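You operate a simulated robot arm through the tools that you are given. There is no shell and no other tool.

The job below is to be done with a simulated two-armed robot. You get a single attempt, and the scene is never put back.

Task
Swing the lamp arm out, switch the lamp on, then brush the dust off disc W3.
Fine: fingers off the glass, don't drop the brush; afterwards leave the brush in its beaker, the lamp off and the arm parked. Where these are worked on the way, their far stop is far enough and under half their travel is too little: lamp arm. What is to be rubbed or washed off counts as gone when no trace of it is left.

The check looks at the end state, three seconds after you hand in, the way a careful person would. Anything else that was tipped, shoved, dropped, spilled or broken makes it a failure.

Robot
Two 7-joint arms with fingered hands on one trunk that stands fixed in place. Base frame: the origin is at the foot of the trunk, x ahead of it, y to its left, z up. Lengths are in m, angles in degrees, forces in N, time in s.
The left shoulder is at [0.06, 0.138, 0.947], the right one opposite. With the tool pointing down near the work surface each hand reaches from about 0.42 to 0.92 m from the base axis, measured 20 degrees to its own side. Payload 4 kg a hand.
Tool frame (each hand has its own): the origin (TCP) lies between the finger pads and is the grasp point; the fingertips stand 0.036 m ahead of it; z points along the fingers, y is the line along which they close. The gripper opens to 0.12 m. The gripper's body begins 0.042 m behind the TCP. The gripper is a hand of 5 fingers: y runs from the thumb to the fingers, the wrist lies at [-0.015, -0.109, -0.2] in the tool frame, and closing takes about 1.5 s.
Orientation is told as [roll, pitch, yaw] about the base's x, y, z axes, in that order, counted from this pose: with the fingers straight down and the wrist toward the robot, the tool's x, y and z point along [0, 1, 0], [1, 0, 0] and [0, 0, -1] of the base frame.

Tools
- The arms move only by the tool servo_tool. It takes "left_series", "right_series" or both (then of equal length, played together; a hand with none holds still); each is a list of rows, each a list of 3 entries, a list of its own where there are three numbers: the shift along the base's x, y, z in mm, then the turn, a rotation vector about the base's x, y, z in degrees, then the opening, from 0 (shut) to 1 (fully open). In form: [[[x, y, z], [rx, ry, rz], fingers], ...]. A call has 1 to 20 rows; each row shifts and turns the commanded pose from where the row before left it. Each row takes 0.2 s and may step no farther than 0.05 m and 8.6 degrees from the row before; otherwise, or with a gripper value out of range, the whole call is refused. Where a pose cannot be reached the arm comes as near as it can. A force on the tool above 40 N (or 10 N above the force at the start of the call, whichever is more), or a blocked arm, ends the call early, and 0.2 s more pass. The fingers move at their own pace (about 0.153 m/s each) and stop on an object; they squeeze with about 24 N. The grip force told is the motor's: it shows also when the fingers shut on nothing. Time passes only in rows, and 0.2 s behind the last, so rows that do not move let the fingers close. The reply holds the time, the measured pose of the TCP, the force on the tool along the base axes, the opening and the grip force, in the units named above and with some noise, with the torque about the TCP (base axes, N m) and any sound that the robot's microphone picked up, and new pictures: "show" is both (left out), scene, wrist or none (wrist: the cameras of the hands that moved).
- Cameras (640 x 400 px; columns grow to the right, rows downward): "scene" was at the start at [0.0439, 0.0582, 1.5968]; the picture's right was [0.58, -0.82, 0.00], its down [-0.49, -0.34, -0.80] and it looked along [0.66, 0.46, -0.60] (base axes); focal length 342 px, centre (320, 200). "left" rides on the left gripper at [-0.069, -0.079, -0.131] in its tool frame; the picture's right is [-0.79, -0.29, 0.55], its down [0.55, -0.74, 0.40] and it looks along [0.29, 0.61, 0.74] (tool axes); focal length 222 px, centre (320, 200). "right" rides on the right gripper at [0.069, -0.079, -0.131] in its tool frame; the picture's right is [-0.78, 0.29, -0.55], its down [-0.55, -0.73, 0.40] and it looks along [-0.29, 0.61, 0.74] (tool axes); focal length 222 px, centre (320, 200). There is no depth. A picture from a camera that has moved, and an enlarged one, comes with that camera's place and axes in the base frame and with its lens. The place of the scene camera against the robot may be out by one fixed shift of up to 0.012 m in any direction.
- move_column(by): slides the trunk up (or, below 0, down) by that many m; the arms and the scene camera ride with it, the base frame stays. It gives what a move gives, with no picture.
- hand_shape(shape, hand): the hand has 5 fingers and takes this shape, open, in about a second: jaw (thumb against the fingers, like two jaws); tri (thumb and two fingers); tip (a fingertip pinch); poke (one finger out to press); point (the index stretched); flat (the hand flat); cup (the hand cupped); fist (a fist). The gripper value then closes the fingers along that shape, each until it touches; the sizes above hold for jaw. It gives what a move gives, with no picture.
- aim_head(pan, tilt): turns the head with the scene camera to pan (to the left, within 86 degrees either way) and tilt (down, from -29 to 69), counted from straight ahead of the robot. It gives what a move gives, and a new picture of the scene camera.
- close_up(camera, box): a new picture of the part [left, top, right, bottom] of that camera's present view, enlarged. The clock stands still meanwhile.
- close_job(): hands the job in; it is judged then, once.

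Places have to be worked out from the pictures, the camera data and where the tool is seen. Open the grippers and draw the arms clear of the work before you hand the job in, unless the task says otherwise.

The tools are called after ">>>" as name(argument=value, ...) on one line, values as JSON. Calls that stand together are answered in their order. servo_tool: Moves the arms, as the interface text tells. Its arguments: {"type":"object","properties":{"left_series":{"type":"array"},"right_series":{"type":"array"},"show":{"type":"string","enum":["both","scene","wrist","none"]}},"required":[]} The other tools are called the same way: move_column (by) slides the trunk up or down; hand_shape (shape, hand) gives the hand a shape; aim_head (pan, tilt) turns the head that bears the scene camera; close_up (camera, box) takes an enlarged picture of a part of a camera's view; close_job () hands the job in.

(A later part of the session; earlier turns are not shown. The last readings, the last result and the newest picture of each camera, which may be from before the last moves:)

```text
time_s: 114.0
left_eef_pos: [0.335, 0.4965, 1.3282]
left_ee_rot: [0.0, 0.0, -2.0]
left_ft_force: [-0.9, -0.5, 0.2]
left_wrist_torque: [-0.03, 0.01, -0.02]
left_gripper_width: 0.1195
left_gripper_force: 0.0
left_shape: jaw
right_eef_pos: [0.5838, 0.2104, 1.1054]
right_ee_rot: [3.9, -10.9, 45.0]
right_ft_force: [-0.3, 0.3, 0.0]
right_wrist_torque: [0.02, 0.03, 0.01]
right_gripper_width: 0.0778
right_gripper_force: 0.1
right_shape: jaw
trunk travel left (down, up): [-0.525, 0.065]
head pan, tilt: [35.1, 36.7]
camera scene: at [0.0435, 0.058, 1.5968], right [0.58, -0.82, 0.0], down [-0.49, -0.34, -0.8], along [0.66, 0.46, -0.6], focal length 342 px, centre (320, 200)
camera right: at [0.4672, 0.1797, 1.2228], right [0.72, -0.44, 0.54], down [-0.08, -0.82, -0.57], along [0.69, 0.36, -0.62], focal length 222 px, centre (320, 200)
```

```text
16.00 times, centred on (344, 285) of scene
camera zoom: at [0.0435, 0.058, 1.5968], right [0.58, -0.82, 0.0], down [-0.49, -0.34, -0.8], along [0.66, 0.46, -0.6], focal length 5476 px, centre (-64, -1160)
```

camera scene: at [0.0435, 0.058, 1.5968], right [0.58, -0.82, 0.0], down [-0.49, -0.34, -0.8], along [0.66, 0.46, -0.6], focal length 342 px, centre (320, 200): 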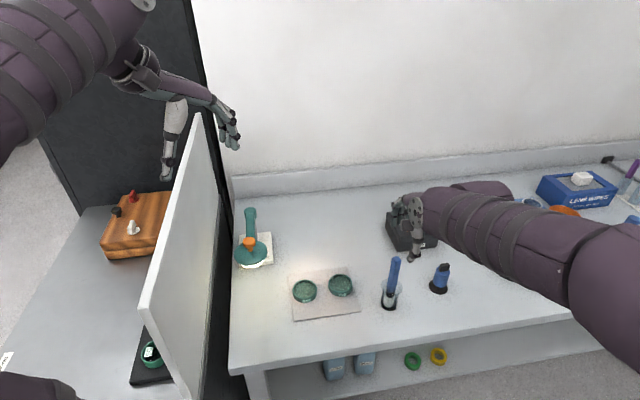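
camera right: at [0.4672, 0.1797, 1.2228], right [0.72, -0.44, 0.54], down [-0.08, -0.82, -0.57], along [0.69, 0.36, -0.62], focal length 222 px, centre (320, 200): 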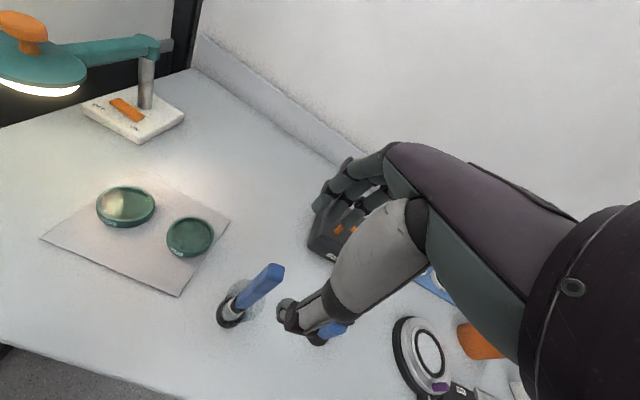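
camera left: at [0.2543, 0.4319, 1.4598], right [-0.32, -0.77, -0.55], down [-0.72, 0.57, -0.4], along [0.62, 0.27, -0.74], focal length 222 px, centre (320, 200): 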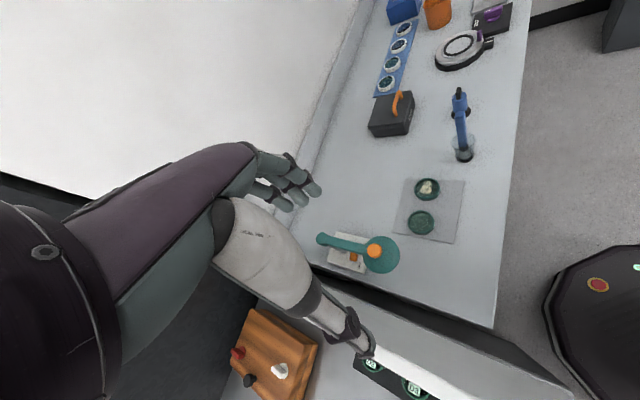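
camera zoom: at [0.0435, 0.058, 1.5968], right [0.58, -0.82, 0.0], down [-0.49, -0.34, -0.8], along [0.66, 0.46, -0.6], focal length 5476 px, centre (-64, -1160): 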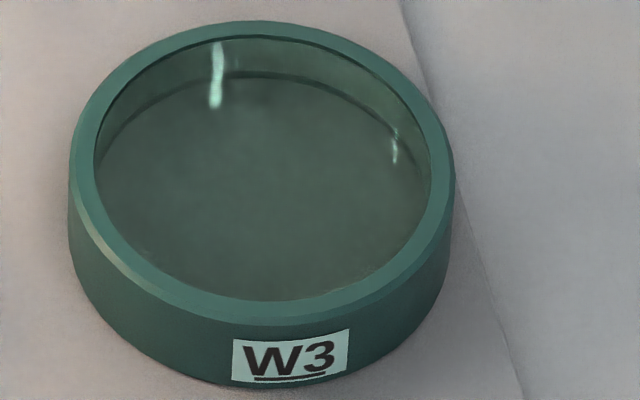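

W3 is spotless. Next I'll park the arm first (so the switch is reachable), then press OFF. I retract the right hand up and back to its starting area, straightening it.

>>> servo_tool(right_series=[[[0, 0, 30], [0, 0, 0], 0.65], [[0, 0, 30], [-3.2, 3.2, 0], 0.65], [[-10, -15, 30], [-3.2, 3.2, 0], 0.65], [[-15, -20, 30], [-3.6, -1.6, 0], 0.65], [[-15, -20, 30], [0, 0, 0], 0.65], [[-20, -25, 25], [0, 0, 0], 0.65], [[-20, -25, 20], [0, 0, 0], 0.65], [[-20, -20, 20], [0, 0, 0], 0.65]], show="scene")

>>> hand_shape(shape="tip", hand="right")

```text
time_s: 115.8
left_eef_pos: [0.3341, 0.497, 1.3288]
left_ee_rot: [0.0, 0.0, -2.0]
left_ft_force: [0.4, -0.7, 1.1]
left_wrist_torque: [0.02, -0.02, 0.01]
left_gripper_width: 0.1196
left_gripper_force: 0.0
left_shape: jaw
right_eef_pos: [0.4801, 0.0857, 1.3184]
right_ee_rot: [0.2, -0.4, 45.0]
right_ft_force: [-0.7, -0.3, 0.0]
right_wrist_torque: [-0.01, -0.04, 0.0]
right_gripper_width: 0.0778
right_gripper_force: 0.1
right_shape: jaw
trunk travel left (down, up): [-0.525, 0.065]
head pan, tilt: [35.1, 36.7]
camera scene: at [0.043, 0.0576, 1.5968], right [0.58, -0.82, 0.0], down [-0.49, -0.34, -0.8], along [0.66, 0.46, -0.6], focal length 342 px, centre (320, 200)
```

scene: 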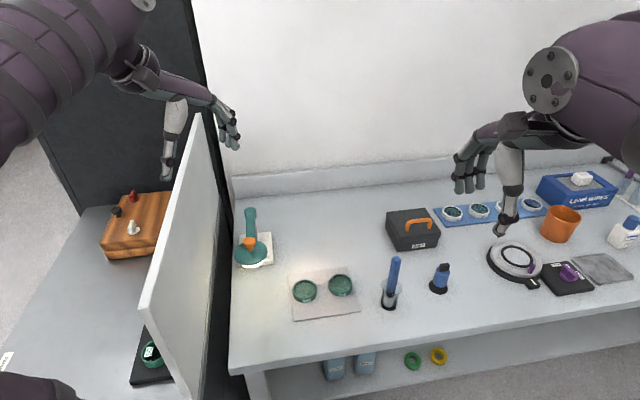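

```text
time_s: 116.7
left_eef_pos: [0.3358, 0.4967, 1.3288]
left_ee_rot: [0.0, -0.1, -2.0]
left_ft_force: [0.6, -1.5, -0.4]
left_wrist_torque: [0.0, 0.02, 0.04]
left_gripper_width: 0.1198
left_gripper_force: 0.1
left_shape: jaw
right_eef_pos: [0.4823, 0.0854, 1.32]
right_ee_rot: [0.0, -0.4, 45.1]
right_ft_force: [0.0, 0.2, 0.2]
right_wrist_torque: [-0.01, -0.01, 0.01]
right_gripper_width: 0.1199
right_gripper_force: 0.1
right_shape: tip
trunk travel left (down, up): [-0.525, 0.065]
head pan, tilt: [35.1, 36.7]
```

Now the left hand goes above the lamp knob, estimated at (0.422, 0.523).

>>> servo_tool(left_series=[[[15, 4, -30], [0, 0, 0], 1.0], [[15, 4, -35], [0, 0, 0], 1.0], [[15, 4, -35], [0, 0, 0], 0.9], [[14, 5, -35], [0, 0, 0], 0.8], [[14, 5, -35], [0, 0, 0], 0.8], [[13, 4, -35], [0, 0, 0], 0.8], [[0, 0, 0], [0, 0, 0], 0.8]], show="both")

>>> close_up(camera="left", box=[300, 210, 428, 290])

```text
time_s: 118.3
left_eef_pos: [0.422, 0.5235, 1.1229]
left_ee_rot: [0.0, -0.1, -2.0]
left_ft_force: [-0.2, 0.8, -0.6]
left_wrist_torque: [0.02, 0.0, 0.03]
left_gripper_width: 0.0963
left_gripper_force: 0.0
left_shape: jaw
right_eef_pos: [0.4816, 0.0851, 1.3198]
right_ee_rot: [0.2, -0.5, 45.0]
right_ft_force: [0.0, -0.2, -1.0]
right_wrist_torque: [-0.02, 0.0, -0.01]
right_gripper_width: 0.1201
right_gripper_force: 0.1
right_shape: tip
trunk travel left (down, up): [-0.525, 0.065]
head pan, tilt: [35.1, 36.7]
camera scene: at [0.0434, 0.058, 1.5968], right [0.58, -0.82, 0.0], down [-0.49, -0.34, -0.8], along [0.66, 0.46, -0.6], focal length 342 px, centre (320, 200)
camera left: at [0.3426, 0.4576, 1.254], right [-0.32, -0.77, -0.55], down [-0.72, 0.57, -0.4], along [0.62, 0.27, -0.74], focal length 222 px, centre (320, 200)
```

scene: 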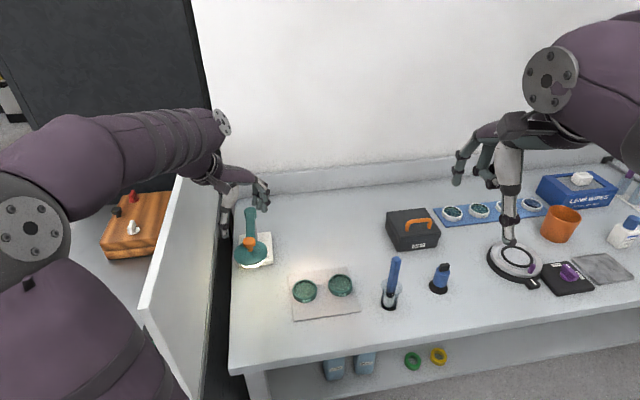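
left: 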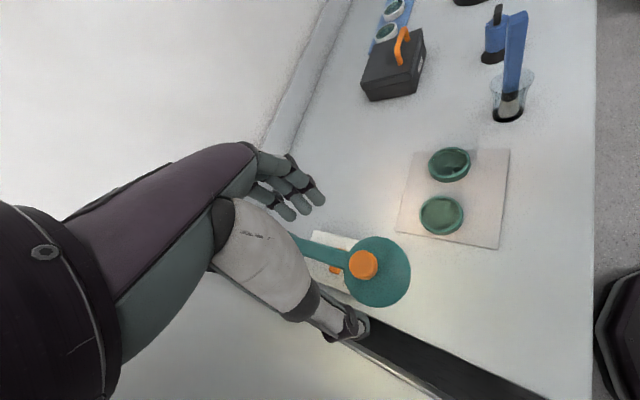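

```text
5.00 times, centred on (364, 250) of left
camera zoom: at [0.3426, 0.4576, 1.254], right [-0.32, -0.77, -0.55], down [-0.72, 0.57, -0.4], along [0.62, 0.27, -0.74], focal length 1111 px, centre (100, -50)
```

zoom: 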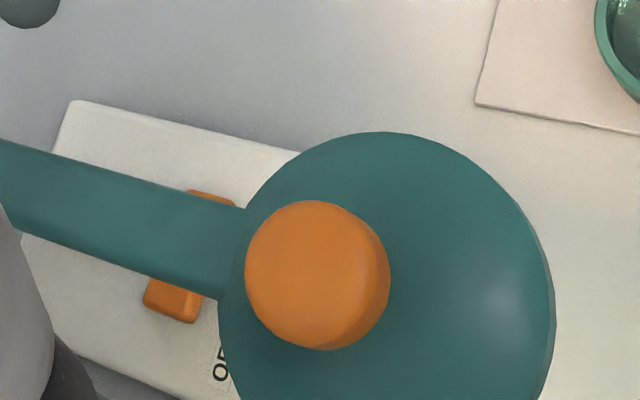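

The knob is exactly beneath the TCP. I descend to z≈1.038 and grip it.

>>> servo_tool(left_series=[[[0, 0, -30], [0, 0, 0], 0.8], [[0, 0, -30], [0, 0, 0], 0.8], [[0, 0, -24], [0, 0, 0], 0.8], [[0, 0, 0], [0, 0, 0], 0.5], [[0, 0, 0], [0, 0, 0], 0.2], [[0, 0, 0], [0, 0, 0], 0.0], [[0, 0, 0], [0, 0, 0], 0.0], [[0, 0, 0], [0, 0, 0], 0.0]], show="wrist")

```text
time_s: 120.1
left_eef_pos: [0.4217, 0.5225, 1.0385]
left_ee_rot: [0.1, -0.1, -2.1]
left_ft_force: [-4.1, -3.7, 12.2]
left_wrist_torque: [-0.17, -0.35, 0.06]
left_gripper_width: 0.0185
left_gripper_force: 23.6
left_shape: jaw
right_eef_pos: [0.4804, 0.0843, 1.3205]
right_ee_rot: [0.1, -0.6, 45.1]
right_ft_force: [0.6, -0.9, 0.4]
right_wrist_torque: [-0.01, 0.0, 0.01]
right_gripper_width: 0.1198
right_gripper_force: 0.1
right_shape: tip
trunk travel left (down, up): [-0.525, 0.065]
head pan, tilt: [35.1, 36.7]
camera left: at [0.3415, 0.4567, 1.1707], right [-0.32, -0.77, -0.55], down [-0.72, 0.57, -0.4], along [0.62, 0.27, -0.74], focal length 222 px, centre (320, 200)
```

left: 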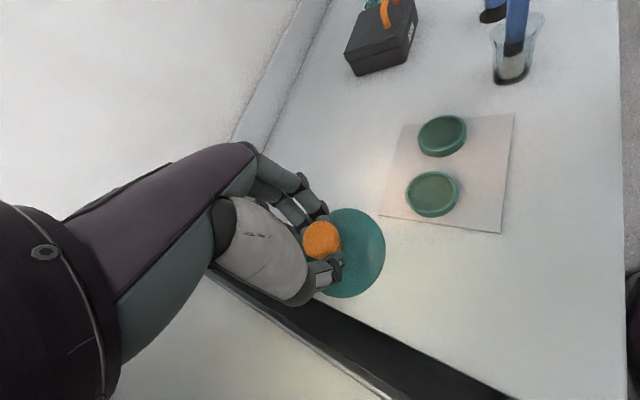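

Knob gripped. I raise 1.5 mm to relax the vertical force and swing the arm back along the arc, first half.

>>> servo_tool(left_series=[[[0, 0, 1.5], [0, 0, 0], 0.0], [[14.6, -13.6, 0], [0, 0, 3.5], 0.0], [[16.2, -11.6, 0], [0, 0, 3.5], 0.0], [[17.6, -9.5, 0], [0, 0, 3.5], 0.0], [[18.6, -7.3, 0], [0, 0, 3.5], 0.0], [[19.4, -4.8, 0], [0, 0, 3.5], 0.0], [[19.8, -2.3, 0], [0, 0, 3.5], 0.0]], show="both")

```text
time_s: 121.7
left_eef_pos: [0.5288, 0.4745, 1.0396]
left_ee_rot: [0.0, 0.0, 19.1]
left_ft_force: [-0.5, 5.2, 10.2]
left_wrist_torque: [0.37, -0.35, 0.27]
left_gripper_width: 0.0173
left_gripper_force: 23.8
left_shape: jaw
right_eef_pos: [0.482, 0.0841, 1.3198]
right_ee_rot: [0.2, -0.4, 45.1]
right_ft_force: [0.6, -0.2, 0.3]
right_wrist_torque: [0.0, 0.0, 0.0]
right_gripper_width: 0.12
right_gripper_force: 0.0
right_shape: tip
trunk travel left (down, up): [-0.525, 0.065]
head pan, tilt: [35.1, 36.7]
camera scene: at [0.0434, 0.0581, 1.5969], right [0.58, -0.82, 0.0], down [-0.49, -0.34, -0.8], along [0.66, 0.46, -0.6], focal length 342 px, centre (320, 200)
camera left: at [0.478, 0.3838, 1.171], right [-0.02, -0.84, -0.55], down [-0.87, 0.28, -0.4], along [0.49, 0.47, -0.74], focal length 222 px, centre (320, 200)
```

scene: 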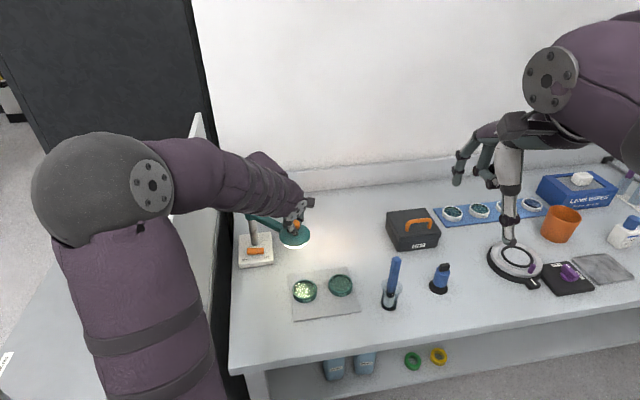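
left: 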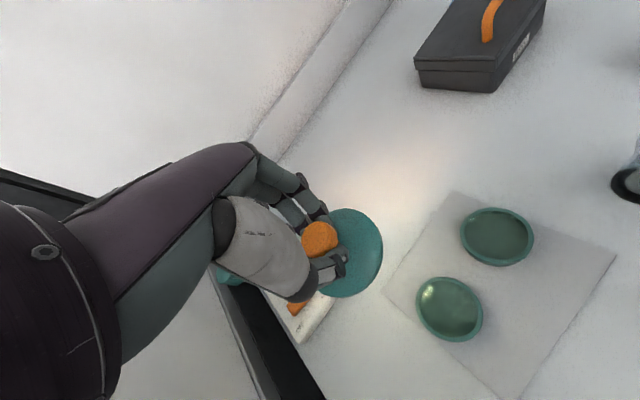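

Halfway back with low forces. Continuing the arc toward about −50°.

>>> servo_tool(left_series=[[[20, 0.1, 0], [0, 0, 3.5], 0.0], [[19.8, 2.6, 0], [0, 0, 3.5], 0.0], [[19.3, 5.1, 0], [0, 0, 3.5], 0.0], [[18.5, 7.5, 0], [0, 0, 3.5], 0.0], [[17.4, 9.7, 0], [0, 0, 3.5], 0.0], [[16.1, 11.9, 0], [0, 0, 3.5], 0.0], [[0, 0, 0], [0, 0, 0], 0.0]], show="both")

```text
time_s: 123.3
left_eef_pos: [0.6386, 0.5121, 1.0395]
left_ee_rot: [0.0, 0.0, 40.2]
left_ft_force: [-7.7, 7.1, 9.7]
left_wrist_torque: [0.63, 0.05, 0.35]
left_gripper_width: 0.0158
left_gripper_force: 23.8
left_shape: jaw
right_eef_pos: [0.4798, 0.084, 1.3193]
right_ee_rot: [0.2, -0.5, 45.1]
right_ft_force: [-0.6, -0.1, -0.2]
right_wrist_torque: [-0.03, 0.0, 0.03]
right_gripper_width: 0.1199
right_gripper_force: 0.0
right_shape: tip
trunk travel left (down, up): [-0.525, 0.065]
head pan, tilt: [35.1, 36.7]
camera scene: at [0.042, 0.0584, 1.5968], right [0.58, -0.82, 0.0], down [-0.49, -0.34, -0.8], along [0.66, 0.46, -0.6], focal length 342 px, centre (320, 200)
camera left: at [0.6238, 0.4084, 1.1706], right [0.28, -0.79, -0.55], down [-0.92, -0.05, -0.4], along [0.28, 0.61, -0.74], focal length 222 px, centre (320, 200)
```

scene: 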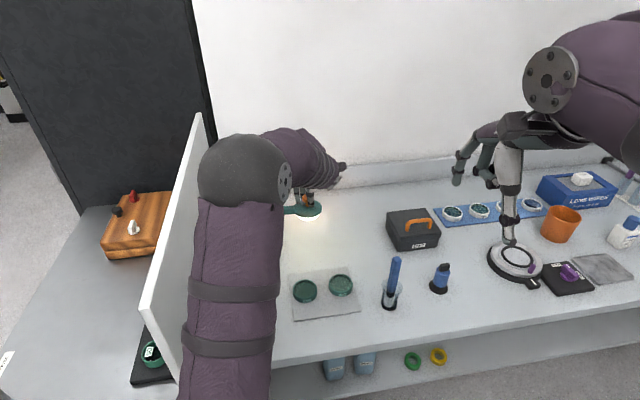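
left: 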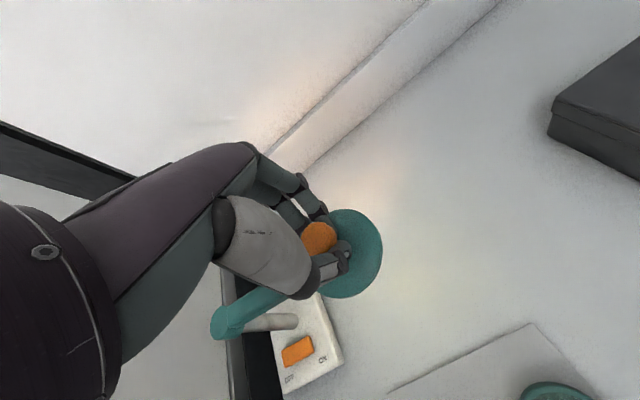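

At about −50°. I bring it the last few degrees to the parked stop in two small rows and read the force.

>>> servo_tool(left_series=[[[4.5, 4, 0], [0, 0, 1.5], 0.0], [[4.5, 4.2, 0], [0, 0, 1.5], 0.0], [[0, 0, 0], [0, 0, 0], 0.0]], show="none")

```text
time_s: 124.1
left_eef_pos: [0.6471, 0.5197, 1.0396]
left_ee_rot: [0.0, 0.0, 43.1]
left_ft_force: [-12.8, 3.4, 6.1]
left_wrist_torque: [0.58, 0.24, 0.29]
left_gripper_width: 0.0154
left_gripper_force: 24.4
left_shape: jaw
right_eef_pos: [0.4812, 0.0844, 1.319]
right_ee_rot: [0.2, -0.5, 45.1]
right_ft_force: [0.1, -0.4, -0.9]
right_wrist_torque: [-0.03, -0.02, -0.02]
right_gripper_width: 0.12
right_gripper_force: 0.1
right_shape: tip
trunk travel left (down, up): [-0.525, 0.065]
head pan, tilt: [35.1, 36.7]
```

>>> servo_tool(left_series=[[[0.5, 3, 0], [0, 0, 1], 0.0], [[1, 2, 0], [0, 0, 0], 0.0], [[0, 0, 0], [0, 0, 0], 0.0]], show="wrist")

>>> close_up(camera="scene", box=[236, 170, 364, 270])

```text
time_s: 124.9
left_eef_pos: [0.6494, 0.5219, 1.0403]
left_ee_rot: [0.0, 0.1, 44.0]
left_ft_force: [-18.5, -9.4, 1.2]
left_wrist_torque: [0.18, 0.51, 0.11]
left_gripper_width: 0.0154
left_gripper_force: 24.0
left_shape: jaw
right_eef_pos: [0.4794, 0.0842, 1.32]
right_ee_rot: [0.3, -0.5, 45.0]
right_ft_force: [-0.1, 0.2, 1.1]
right_wrist_torque: [0.01, -0.02, -0.01]
right_gripper_width: 0.1198
right_gripper_force: 0.0
right_shape: tip
trunk travel left (down, up): [-0.525, 0.065]
head pan, tilt: [35.1, 36.7]
camera left: at [0.6418, 0.4178, 1.1707], right [0.34, -0.77, -0.55], down [-0.91, -0.12, -0.4], along [0.24, 0.63, -0.74], focal length 222 px, centre (320, 200)
```

left: 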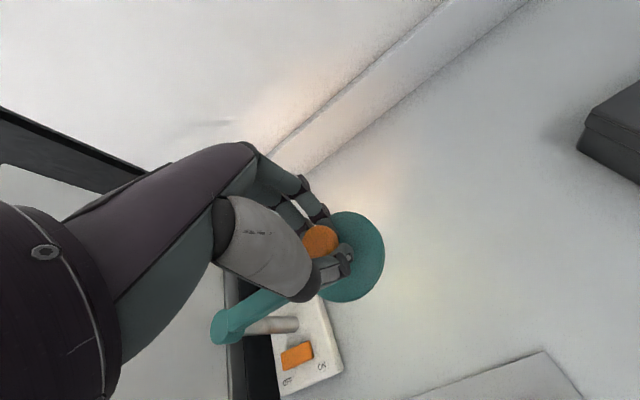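

```text
4.00 times, centred on (300, 220) of scene
camera zoom: at [0.0414, 0.0567, 1.5968], right [0.58, -0.82, 0.0], down [-0.49, -0.34, -0.8], along [0.66, 0.46, -0.6], focal length 1369 px, centre (400, 120)
```

zoom: 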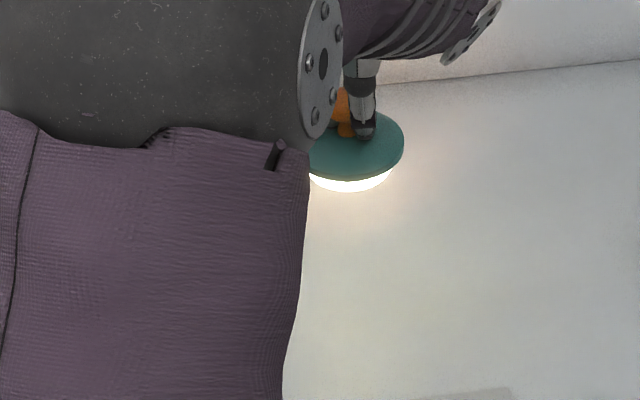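

The park stop is reached (≈20 N tangential). I relax slightly and open the fingers, which should leave the arm against the stop.

>>> servo_tool(left_series=[[[-0.8, -0.8, 0], [0, 0, 0], 0.0], [[0, 0, 0], [0, 0, 0], 0.2], [[0, 0, 0], [0, 0, 0], 0.4], [[0, 0, 0], [0, 0, 0], 0.6], [[0, 0, 0], [0, 0, 0], 0.8], [[0, 0, 0], [0, 0, 0], 0.8]], show="wrist")

>>> close_up(camera="left", box=[250, 200, 410, 300])

```text
time_s: 126.3
left_eef_pos: [0.649, 0.5216, 1.0386]
left_ee_rot: [0.0, 0.0, 44.0]
left_ft_force: [0.4, 0.7, 0.6]
left_wrist_torque: [-0.01, 0.02, 0.0]
left_gripper_width: 0.0961
left_gripper_force: 0.0
left_shape: jaw
right_eef_pos: [0.4816, 0.0844, 1.3189]
right_ee_rot: [0.3, -0.4, 45.0]
right_ft_force: [-0.1, 0.2, -0.4]
right_wrist_torque: [0.0, 0.02, -0.01]
right_gripper_width: 0.12
right_gripper_force: 0.0
right_shape: tip
trunk travel left (down, up): [-0.525, 0.065]
head pan, tilt: [35.1, 36.7]
camera left: at [0.6427, 0.4192, 1.1705], right [0.34, -0.77, -0.55], down [-0.91, -0.12, -0.4], along [0.24, 0.63, -0.74], focal length 222 px, centre (320, 200)
```

left: 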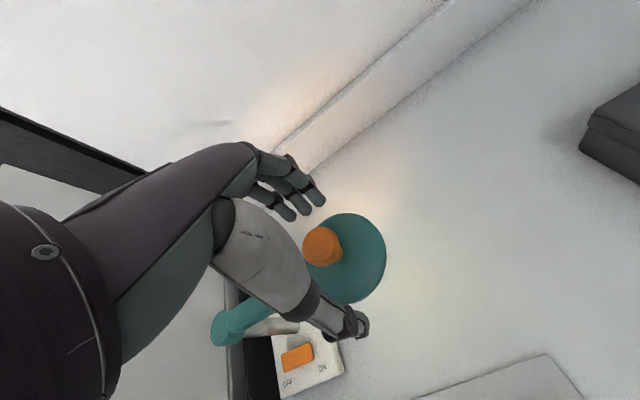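

```text
4.00 times, centred on (330, 250) of left
camera zoom: at [0.6427, 0.4192, 1.1705], right [0.34, -0.77, -0.55], down [-0.91, -0.12, -0.4], along [0.24, 0.63, -0.74], focal length 888 px, centre (280, 0)
```

zoom: 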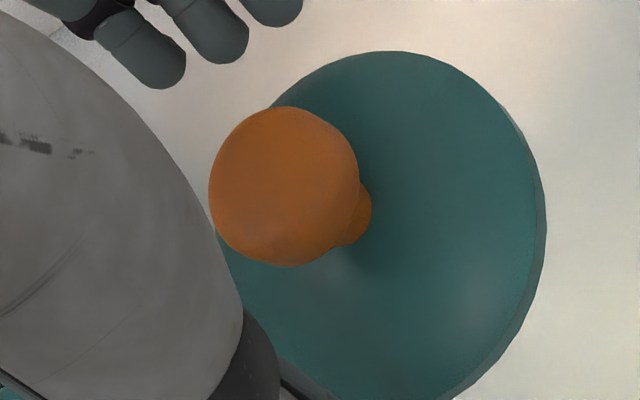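

The knob stays at (0.649, 0.522), the original parked spot. I lift the left hand straight up and retreat.

>>> servo_tool(left_series=[[[0, 0, 10], [0, 0, 0], 0.9], [[0, 0, 30], [0, 0, 0], 1.0], [[0, 0, 40], [0, 0, 0], 1.0], [[0, 0, 40], [0, 0, 0], 1.0], [[-10, 0, 40], [0, 0, -6], 1.0], [[-35, -5, 30], [0, 0, -8], 1.0], [[-40, -5, 25], [0, 0, -8], 1.0], [[-40, -5, 25], [0, 0, -8], 1.0], [[-45, -5, 20], [0, 0, -8], 1.0], [[-45, -5, 20], [0, 0, -6], 1.0], [[-45, 0, 10], [0, 0, 0], 1.0], [[-45, 0, 0], [0, 0, 0], 1.0]], show="both")

>>> close_up(camera="scene", box=[220, 180, 380, 280])

```text
time_s: 128.9
left_eef_pos: [0.3439, 0.4992, 1.3296]
left_ee_rot: [0.1, 0.0, 0.0]
left_ft_force: [0.2, 0.5, 0.0]
left_wrist_torque: [-0.01, -0.03, -0.03]
left_gripper_width: 0.1197
left_gripper_force: 0.1
left_shape: jaw
right_eef_pos: [0.4802, 0.0846, 1.3201]
right_ee_rot: [0.2, -0.5, 44.9]
right_ft_force: [-0.3, 0.0, 0.9]
right_wrist_torque: [0.03, -0.05, 0.01]
right_gripper_width: 0.1196
right_gripper_force: 0.1
right_shape: tip
trunk travel left (down, up): [-0.525, 0.065]
head pan, tilt: [35.1, 36.7]
camera scene: at [0.0425, 0.0581, 1.5968], right [0.58, -0.82, 0.0], down [-0.49, -0.34, -0.8], along [0.66, 0.46, -0.6], focal length 342 px, centre (320, 200)
camera left: at [0.2656, 0.4303, 1.4599], right [-0.29, -0.78, -0.55], down [-0.73, 0.55, -0.4], along [0.61, 0.29, -0.74], focal length 222 px, centre (320, 200)
```

scene: 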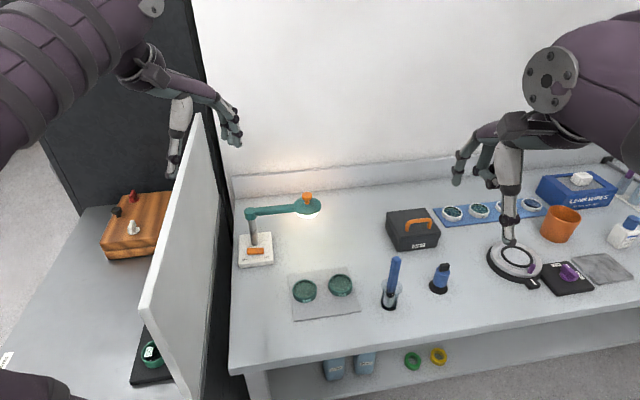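
left: 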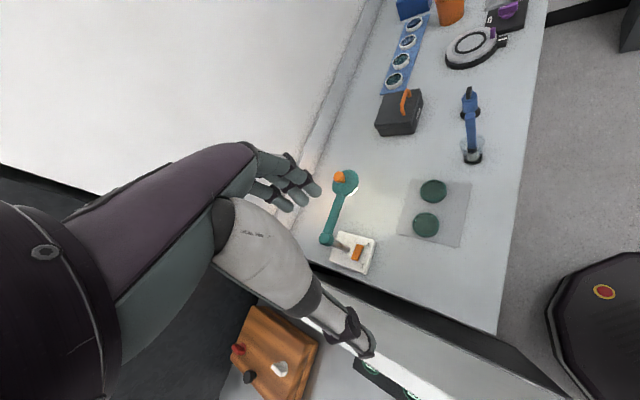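

```text
4.00 times, centred on (300, 230) of scene
camera zoom: at [0.0425, 0.0581, 1.5968], right [0.58, -0.82, 0.0], down [-0.49, -0.34, -0.8], along [0.66, 0.46, -0.6], focal length 1369 px, centre (400, 80)
```

zoom: 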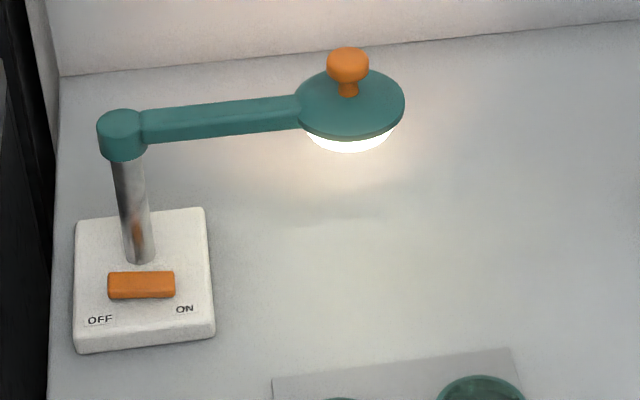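

The lamp arm and base look exactly as at the start (parked), lamp still lit. Now the right hand: close the tip pinch, yaw to 60° and pitch 45° while moving low toward the front of the switch.

>>> servo_tool(right_series=[[[-6, 28, -28], [0, 0, 7.5], 0.5], [[-6, 28, -28], [0, 0, 7.5], 0], [[-6, 28, -28], [6.5, -3.75, 0], 0], [[-6, 28, -28], [6.5, -3.75, 0], 0], [[-6, 28, -28], [6.5, -3.75, 0], 0], [[-6, 28, -28], [6.5, -3.75, 0], 0], [[-6, 36, -9], [6.5, -3.75, 0], 0], [[-6, 36, -9], [6.5, -3.75, 0], 0], [[-6, 36, -9], [0, 0, 0], 0], [[-6, 30, -9], [0, 0, 0], 0]], show="both")

>>> close_up(camera="right", box=[200, 200, 360, 300])

```text
time_s: 131.1
left_eef_pos: [0.3454, 0.4999, 1.3281]
left_ee_rot: [0.1, -0.1, 0.1]
left_ft_force: [-0.2, -0.5, -0.5]
left_wrist_torque: [0.01, -0.02, -0.01]
left_gripper_width: 0.1198
left_gripper_force: 0.1
left_shape: jaw
right_eef_pos: [0.4227, 0.3915, 1.1152]
right_ee_rot: [0.2, -45.4, 60.0]
right_ft_force: [-0.2, -0.8, 0.0]
right_wrist_torque: [0.0, -0.01, -0.02]
right_gripper_width: 0.0001
right_gripper_force: 24.1
right_shape: tip
trunk travel left (down, up): [-0.525, 0.065]
head pan, tilt: [35.1, 36.7]
camera scene: at [0.044, 0.059, 1.5967], right [0.58, -0.82, 0.0], down [-0.49, -0.34, -0.8], along [0.66, 0.46, -0.6], focal length 342 px, centre (320, 200)
camera right: at [0.2887, 0.2974, 1.1502], right [0.59, -0.55, 0.59], down [0.36, -0.47, -0.8], along [0.72, 0.69, -0.08], focal length 222 px, centre (320, 200)
```

scene: 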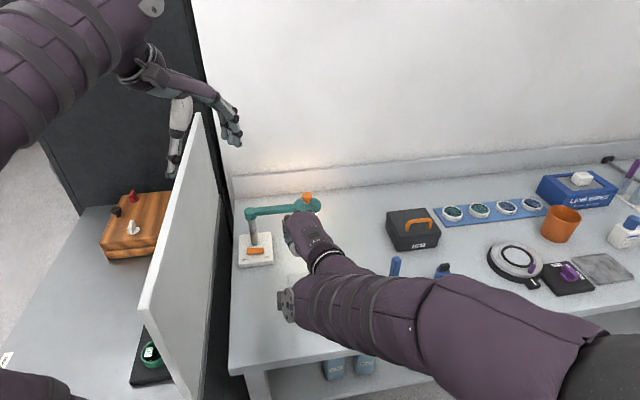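
right: 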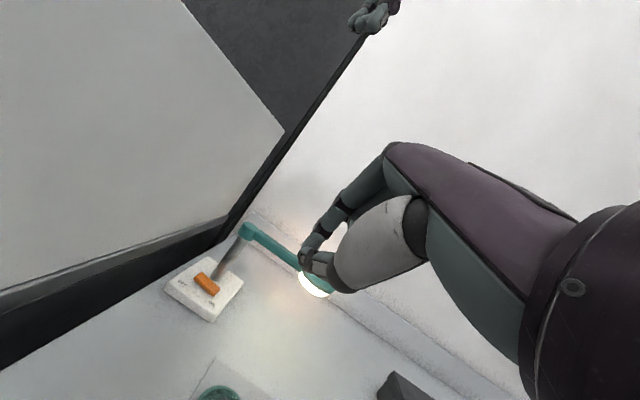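

```text
4.00 times, centred on (280, 250) of right
camera zoom: at [0.2887, 0.2974, 1.1502], right [0.59, -0.55, 0.59], down [0.36, -0.47, -0.8], along [0.72, 0.69, -0.08], focal length 888 px, centre (480, 0)
```

zoom: 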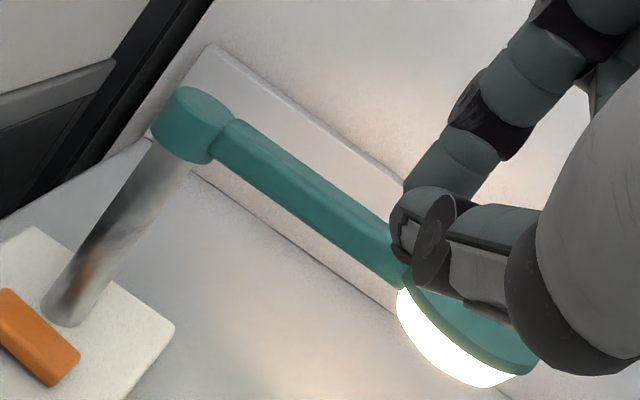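

Rocker centre confirmed at (0.505, 0.607). I advance to a 10 cm standoff along the beak axis from the OFF end (≈(0.493, 0.618)).

>>> servo_tool(right_series=[[[3.4, 23.3, -20.7], [0, 0, 0], 0], [[3.4, 23.3, -20.7], [0, 0, 0], 0], [[3.4, 23.3, -20.7], [0, 0, 0], 0], [[3.4, 23.3, -20.7], [0, 0, 0], 0], [[3.4, 23.3, -20.7], [0, 0, 0], 0], [[3.4, 23.3, -20.7], [0, 0, 0], 0]], show="both")

>>> close_up(camera="right", box=[200, 200, 360, 300])

>>> close_up(camera="scene", box=[220, 190, 348, 280])

```text
time_s: 132.5
left_eef_pos: [0.3448, 0.4988, 1.3289]
left_ee_rot: [-0.1, 0.1, 0.0]
left_ft_force: [0.6, -0.3, 0.6]
left_wrist_torque: [-0.03, -0.04, -0.01]
left_gripper_width: 0.1197
left_gripper_force: 0.0
left_shape: jaw
right_eef_pos: [0.4438, 0.5312, 0.9914]
right_ee_rot: [0.2, -45.3, 60.1]
right_ft_force: [0.4, 0.2, 0.3]
right_wrist_torque: [0.02, -0.01, -0.05]
right_gripper_width: 0.0
right_gripper_force: 23.8
right_shape: tip
trunk travel left (down, up): [-0.525, 0.065]
head pan, tilt: [35.1, 36.7]
camera scene: at [0.0441, 0.059, 1.5968], right [0.58, -0.82, 0.0], down [-0.49, -0.34, -0.8], along [0.66, 0.46, -0.6], focal length 342 px, centre (320, 200)
camera right: at [0.3102, 0.4372, 1.0266], right [0.59, -0.55, 0.59], down [0.36, -0.47, -0.8], along [0.72, 0.69, -0.08], focal length 222 px, centre (320, 200)
```

scene: 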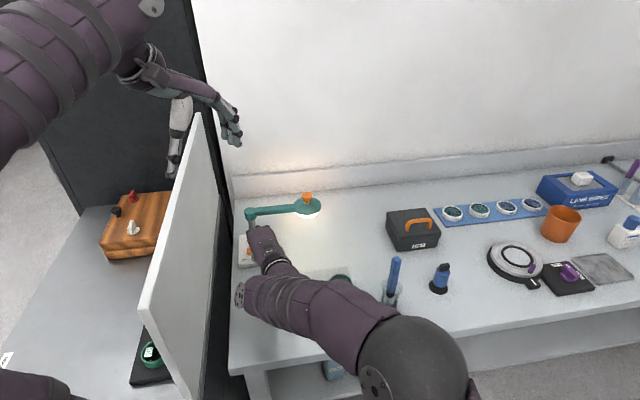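
right: 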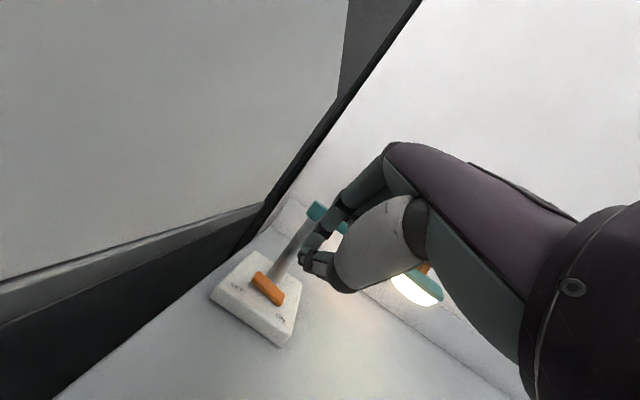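

```text
4.00 times, centred on (280, 250) of right
camera zoom: at [0.3102, 0.4372, 1.0266], right [0.59, -0.55, 0.59], down [0.36, -0.47, -0.8], along [0.72, 0.69, -0.08], focal length 888 px, centre (480, 0)
```

zoom: 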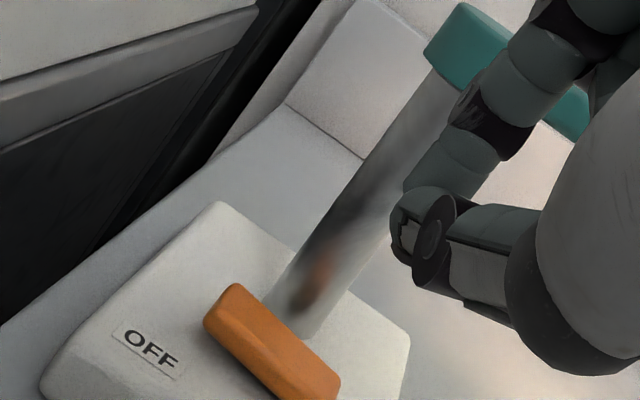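

```text
4.44 times, centred on (284, 235) of scene
camera zoom: at [0.0441, 0.059, 1.5968], right [0.58, -0.82, 0.0], down [-0.49, -0.34, -0.8], along [0.66, 0.46, -0.6], focal length 1521 px, centre (480, 44)
```

zoom: 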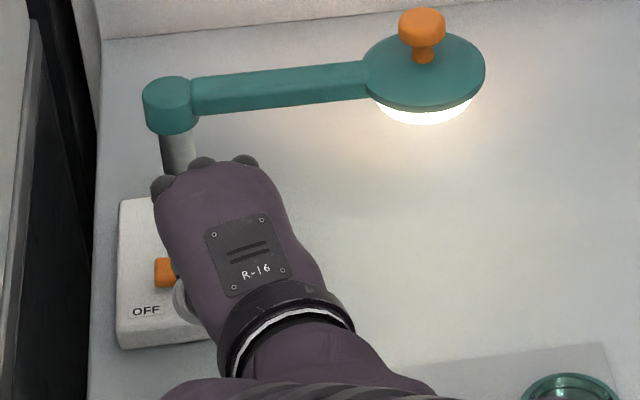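

Clear path to the OFF end. I advance to about 15 mm above it.

>>> servo_tool(right_series=[[[8.5, 15, -14], [0, 0, 0], 0], [[8.5, 15, -14], [0, 0, 0], 0], [[8.5, 15, -14], [0, 0, 0], 0], [[8.5, 15, -14], [0, 0, 0], 0], [[0, 0, 0], [0, 0, 0], 0]], show="wrist")

>>> close_up(camera="right", box=[230, 210, 358, 290])

>>> close_up(camera="scene", box=[224, 210, 304, 270])

```text
time_s: 133.7
left_eef_pos: [0.3446, 0.4994, 1.3288]
left_ee_rot: [0.0, -0.1, 0.0]
left_ft_force: [0.7, 0.0, 0.2]
left_wrist_torque: [0.0, 0.01, 0.0]
left_gripper_width: 0.1198
left_gripper_force: 0.1
left_shape: jaw
right_eef_pos: [0.4774, 0.5913, 0.9347]
right_ee_rot: [0.2, -45.4, 60.1]
right_ft_force: [-1.2, 1.2, 0.1]
right_wrist_torque: [0.0, -0.04, -0.02]
right_gripper_width: 0.0
right_gripper_force: 23.6
right_shape: tip
trunk travel left (down, up): [-0.525, 0.065]
head pan, tilt: [35.1, 36.7]
camera right: at [0.3436, 0.497, 0.9698], right [0.59, -0.55, 0.59], down [0.36, -0.47, -0.8], along [0.72, 0.69, -0.08], focal length 222 px, centre (320, 200)
```

right: 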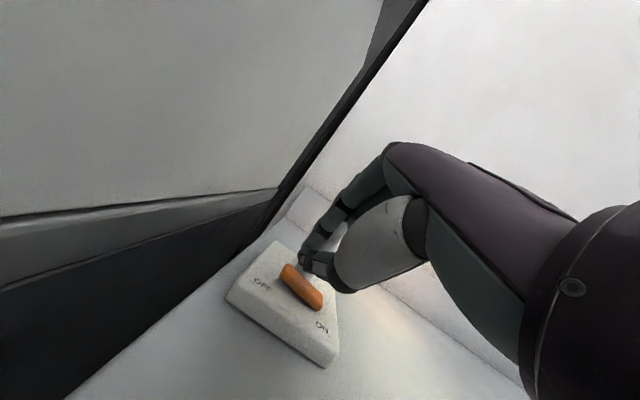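

```text
5.00 times, centred on (294, 250) of right
camera zoom: at [0.3436, 0.497, 0.9698], right [0.59, -0.55, 0.59], down [0.36, -0.47, -0.8], along [0.72, 0.69, -0.08], focal length 1111 px, centre (450, -50)
```

zoom: 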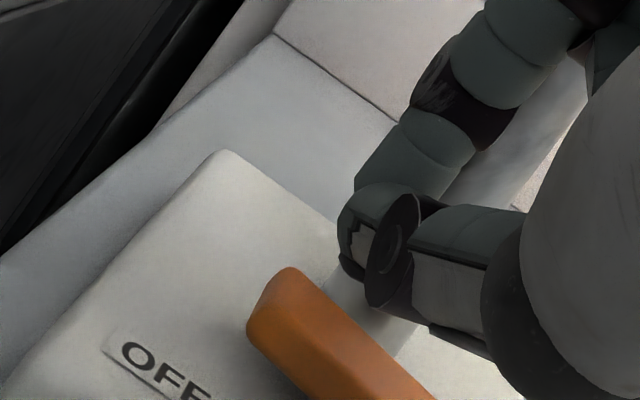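

```text
6.67 times, centred on (264, 240) of scene
camera zoom: at [0.0438, 0.0581, 1.5968], right [0.58, -0.82, 0.0], down [-0.49, -0.34, -0.8], along [0.66, 0.46, -0.6], focal length 2282 px, centre (693, -67)
```

zoom: 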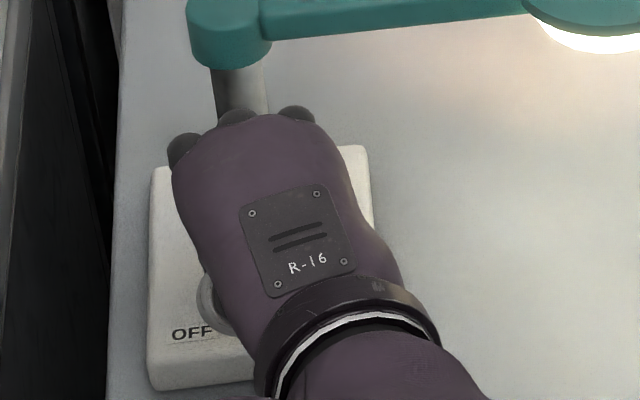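

The beak is above the OFF end. I shift 2–3 mm outward and press straight down in small rows, listening for the click.

>>> servo_tool(right_series=[[[-2, 2, -4], [0, 0, 0], 0], [[0, 0, -4], [0, 0, 0], 0], [[0, 0, -3], [0, 0, 0], 0]], show="wrist")

>>> close_up(camera="right", box=[230, 210, 358, 290])

```text
time_s: 134.5
left_eef_pos: [0.3439, 0.4998, 1.3285]
left_ee_rot: [-0.1, 0.0, 0.0]
left_ft_force: [0.0, 0.9, -0.1]
left_wrist_torque: [-0.02, 0.0, 0.0]
left_gripper_width: 0.1196
left_gripper_force: 0.1
left_shape: jaw
right_eef_pos: [0.4768, 0.5925, 0.9252]
right_ee_rot: [0.3, -45.5, 59.9]
right_ft_force: [-0.6, 0.3, -0.1]
right_wrist_torque: [-0.02, 0.01, -0.02]
right_gripper_width: 0.0001
right_gripper_force: 23.7
right_shape: tip
trunk travel left (down, up): [-0.525, 0.065]
head pan, tilt: [35.1, 36.7]
camera right: at [0.3414, 0.4988, 0.9592], right [0.59, -0.55, 0.59], down [0.36, -0.47, -0.8], along [0.72, 0.69, -0.08], focal length 222 px, centre (320, 200)
```

right: 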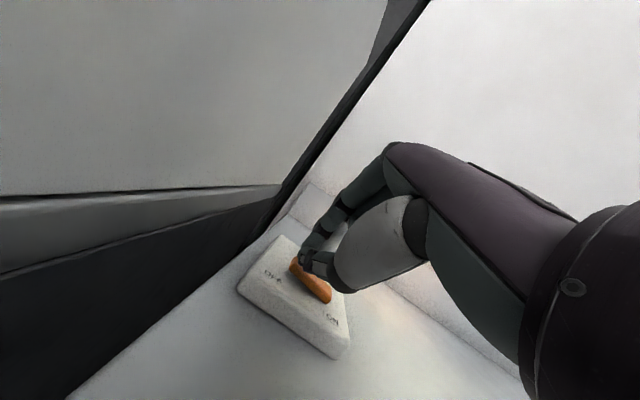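

```text
5.00 times, centred on (294, 250) of right
camera zoom: at [0.3414, 0.4988, 0.9592], right [0.59, -0.55, 0.59], down [0.36, -0.47, -0.8], along [0.72, 0.69, -0.08], focal length 1111 px, centre (450, -50)
```

zoom: 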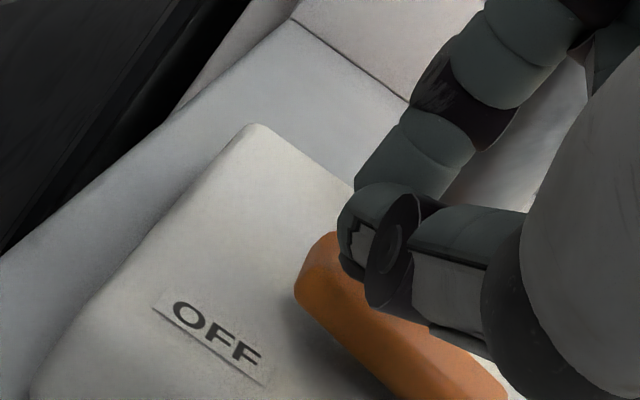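

>>> servo_tool(right_series=[[[0, 0, -3], [0, 0, 0], 0], [[0, 0, -3], [0, 0, 0], 0], [[0, 0, -2], [0, 0, 0], 0]], show="both")

>>> close_up(camera="right", box=[230, 210, 358, 290])

```text
time_s: 135.3
left_eef_pos: [0.3454, 0.4987, 1.3293]
left_ee_rot: [-0.1, -0.1, 0.0]
left_ft_force: [0.0, -1.1, -0.5]
left_wrist_torque: [0.0, 0.02, -0.03]
left_gripper_width: 0.12
left_gripper_force: 0.2
left_shape: jaw
right_eef_pos: [0.4747, 0.593, 0.9161]
right_ee_rot: [0.2, -45.6, 60.1]
right_ft_force: [0.4, 0.7, -0.6]
right_wrist_torque: [0.03, 0.0, -0.04]
right_gripper_width: 0.0
right_gripper_force: 24.1
right_shape: tip
trunk travel left (down, up): [-0.525, 0.065]
head pan, tilt: [35.1, 36.7]
camera scene: at [0.0439, 0.0584, 1.5968], right [0.58, -0.82, 0.0], down [-0.49, -0.34, -0.8], along [0.66, 0.46, -0.6], focal length 342 px, centre (320, 200)
camera right: at [0.341, 0.4986, 0.9512], right [0.59, -0.55, 0.59], down [0.36, -0.47, -0.8], along [0.72, 0.69, -0.08], focal length 222 px, centre (320, 200)
```

scene: 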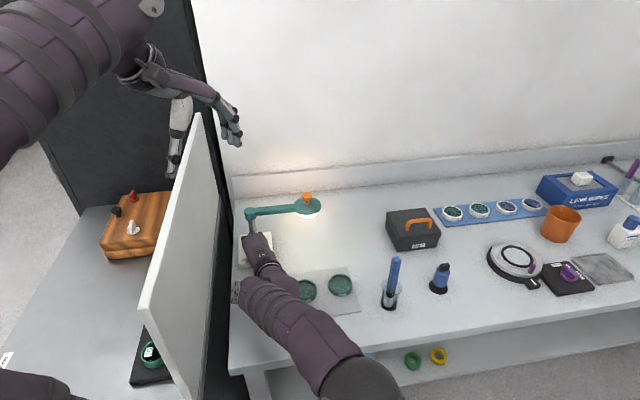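
right: 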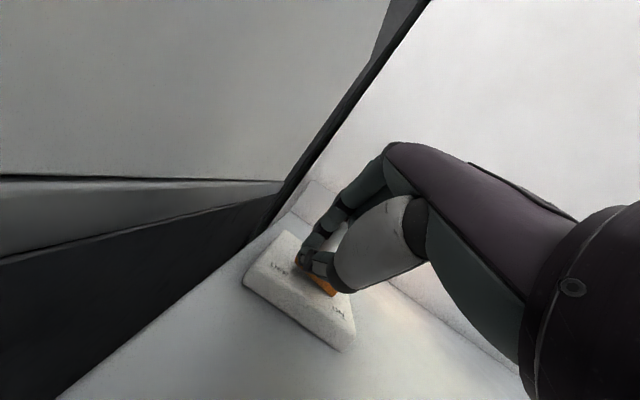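

```text
5.00 times, centred on (294, 250) of right
camera zoom: at [0.341, 0.4986, 0.9512], right [0.59, -0.55, 0.59], down [0.36, -0.47, -0.8], along [0.72, 0.69, -0.08], focal length 1111 px, centre (450, -50)
```

zoom: 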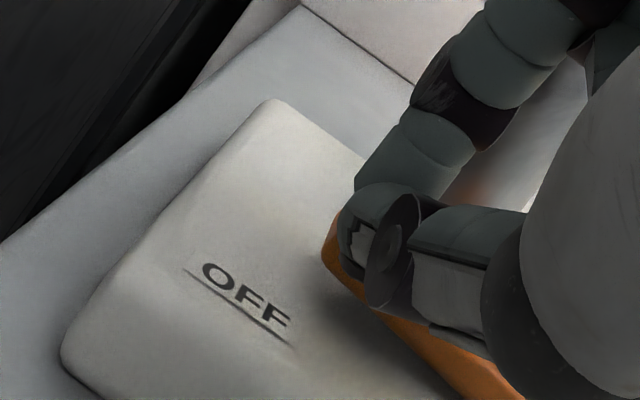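

Almost touching; ON clicked at TCP z≈0.913, so I continue 2 mm at a time.

>>> servo_tool(right_series=[[[0, 0, -2], [0, 0, 0], 0], [[0, 0, -2], [0, 0, 0], 0], [[0, 0, -1.5], [0, 0, 0], 0]], show="both")

>>> close_up(camera="right", box=[230, 210, 358, 290])

```text
time_s: 136.1
left_eef_pos: [0.3435, 0.499, 1.3295]
left_ee_rot: [-0.1, 0.0, 0.0]
left_ft_force: [0.2, 0.8, -0.2]
left_wrist_torque: [0.01, -0.01, -0.02]
left_gripper_width: 0.1196
left_gripper_force: 0.0
left_shape: jaw
right_eef_pos: [0.474, 0.5934, 0.9114]
right_ee_rot: [0.3, -45.4, 60.1]
right_ft_force: [-0.4, 0.3, 0.4]
right_wrist_torque: [0.0, 0.03, 0.01]
right_gripper_width: 0.0
right_gripper_force: 24.1
right_shape: tip
trunk travel left (down, up): [-0.525, 0.065]
head pan, tilt: [35.1, 36.7]
camera scene: at [0.0438, 0.0583, 1.5968], right [0.58, -0.82, 0.0], down [-0.49, -0.34, -0.8], along [0.66, 0.46, -0.6], focal length 342 px, centre (320, 200)
camera right: at [0.3409, 0.4984, 0.946], right [0.59, -0.55, 0.59], down [0.36, -0.47, -0.8], along [0.72, 0.69, -0.08], focal length 222 px, centre (320, 200)
```

scene: 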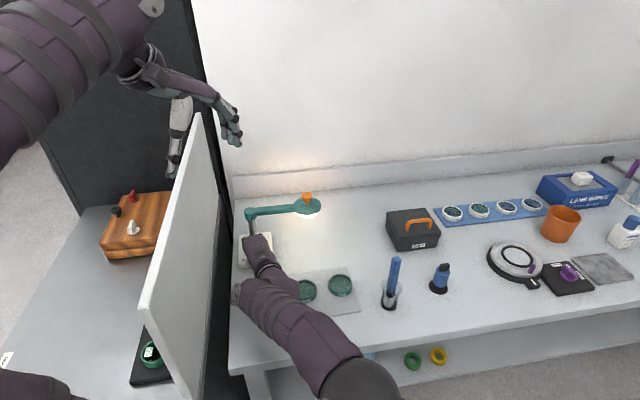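
right: 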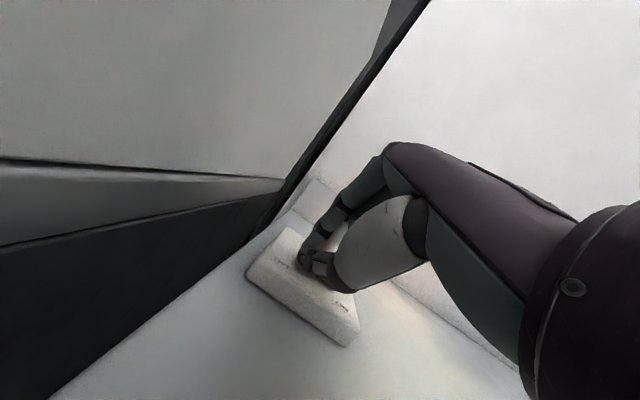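

```text
5.00 times, centred on (294, 250) of right
camera zoom: at [0.3409, 0.4984, 0.946], right [0.59, -0.55, 0.59], down [0.36, -0.47, -0.8], along [0.72, 0.69, -0.08], focal length 1111 px, centre (450, -50)
```

zoom: 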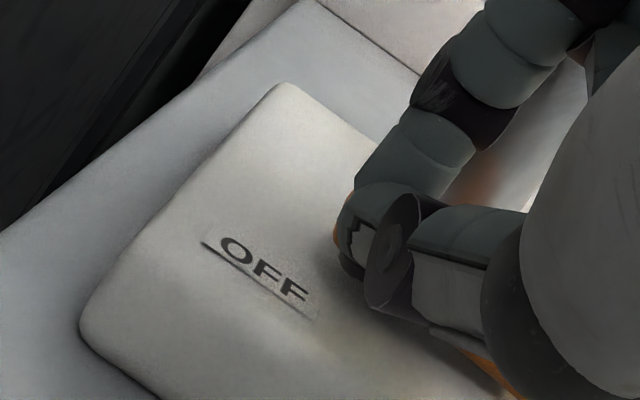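

No contact yet, and in this low-angle view the beak seems to be in front of the rocker rather than on it. I check from the left camera, which looks down on the switch.

>>> close_up(camera="left", box=[310, 215, 406, 285])

```text
5.71 times, centred on (358, 250) of left
camera zoom: at [0.2672, 0.4308, 1.4597], right [-0.29, -0.79, -0.55], down [-0.74, 0.55, -0.4], along [0.61, 0.29, -0.74], focal length 1269 px, centre (103, -86)
```

zoom: 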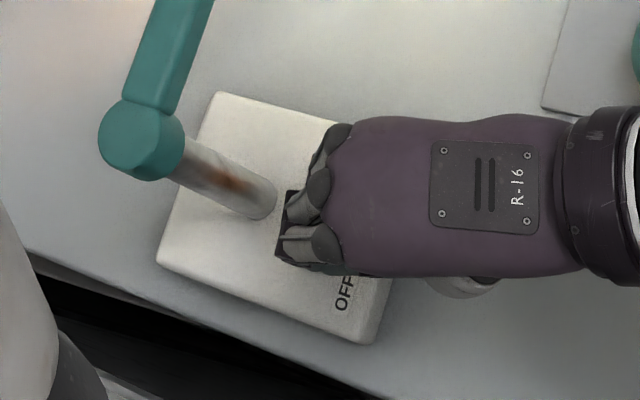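

The hand hides the rocker from above, but no contact at this height means the tip is just in front of it. I raise 10 mm, move 10 mm deeper (+7, +7), and look again.

>>> servo_tool(right_series=[[[0, 0, 6], [0, 0, 0], 0], [[0, 0, 6], [0, 0, 0], 0], [[3.5, 3.5, 0], [0, 0, 0], 0], [[3.5, 3.5, 0], [0, 0, 0], 0], [[0, 0, 0], [0, 0, 0], 0]], show="wrist")

>>> close_up(camera="right", box=[230, 210, 358, 290])

```text
time_s: 137.3
left_eef_pos: [0.3441, 0.4992, 1.3292]
left_ee_rot: [0.0, 0.1, 0.0]
left_ft_force: [0.1, 1.0, -0.6]
left_wrist_torque: [0.03, -0.03, 0.03]
left_gripper_width: 0.1198
left_gripper_force: 0.1
left_shape: jaw
right_eef_pos: [0.4816, 0.6008, 0.923]
right_ee_rot: [0.2, -45.4, 60.0]
right_ft_force: [0.2, 0.1, -0.2]
right_wrist_torque: [0.01, 0.01, 0.02]
right_gripper_width: 0.0002
right_gripper_force: 24.7
right_shape: tip
trunk travel left (down, up): [-0.525, 0.065]
head pan, tilt: [35.1, 36.7]
camera right: at [0.3482, 0.5056, 0.9577], right [0.59, -0.55, 0.59], down [0.36, -0.47, -0.8], along [0.72, 0.69, -0.08], focal length 222 px, centre (320, 200)
```

right: 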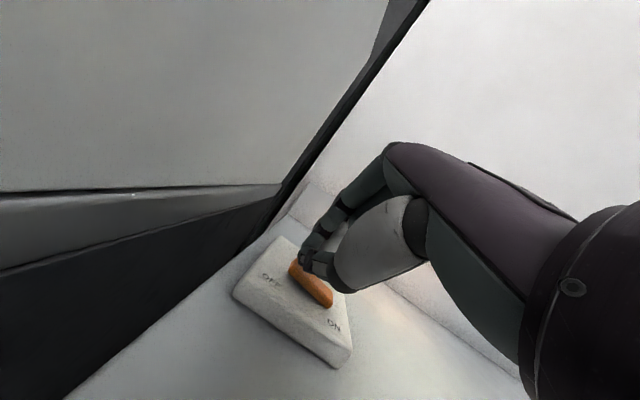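

```text
5.00 times, centred on (294, 250) of right
camera zoom: at [0.3482, 0.5056, 0.9577], right [0.59, -0.55, 0.59], down [0.36, -0.47, -0.8], along [0.72, 0.69, -0.08], focal length 1111 px, centre (450, -50)
```

zoom: 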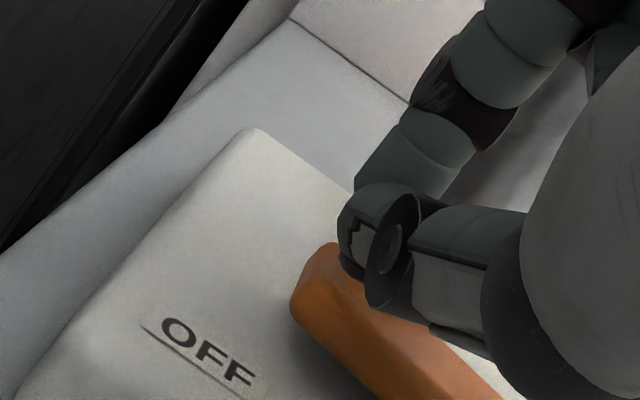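

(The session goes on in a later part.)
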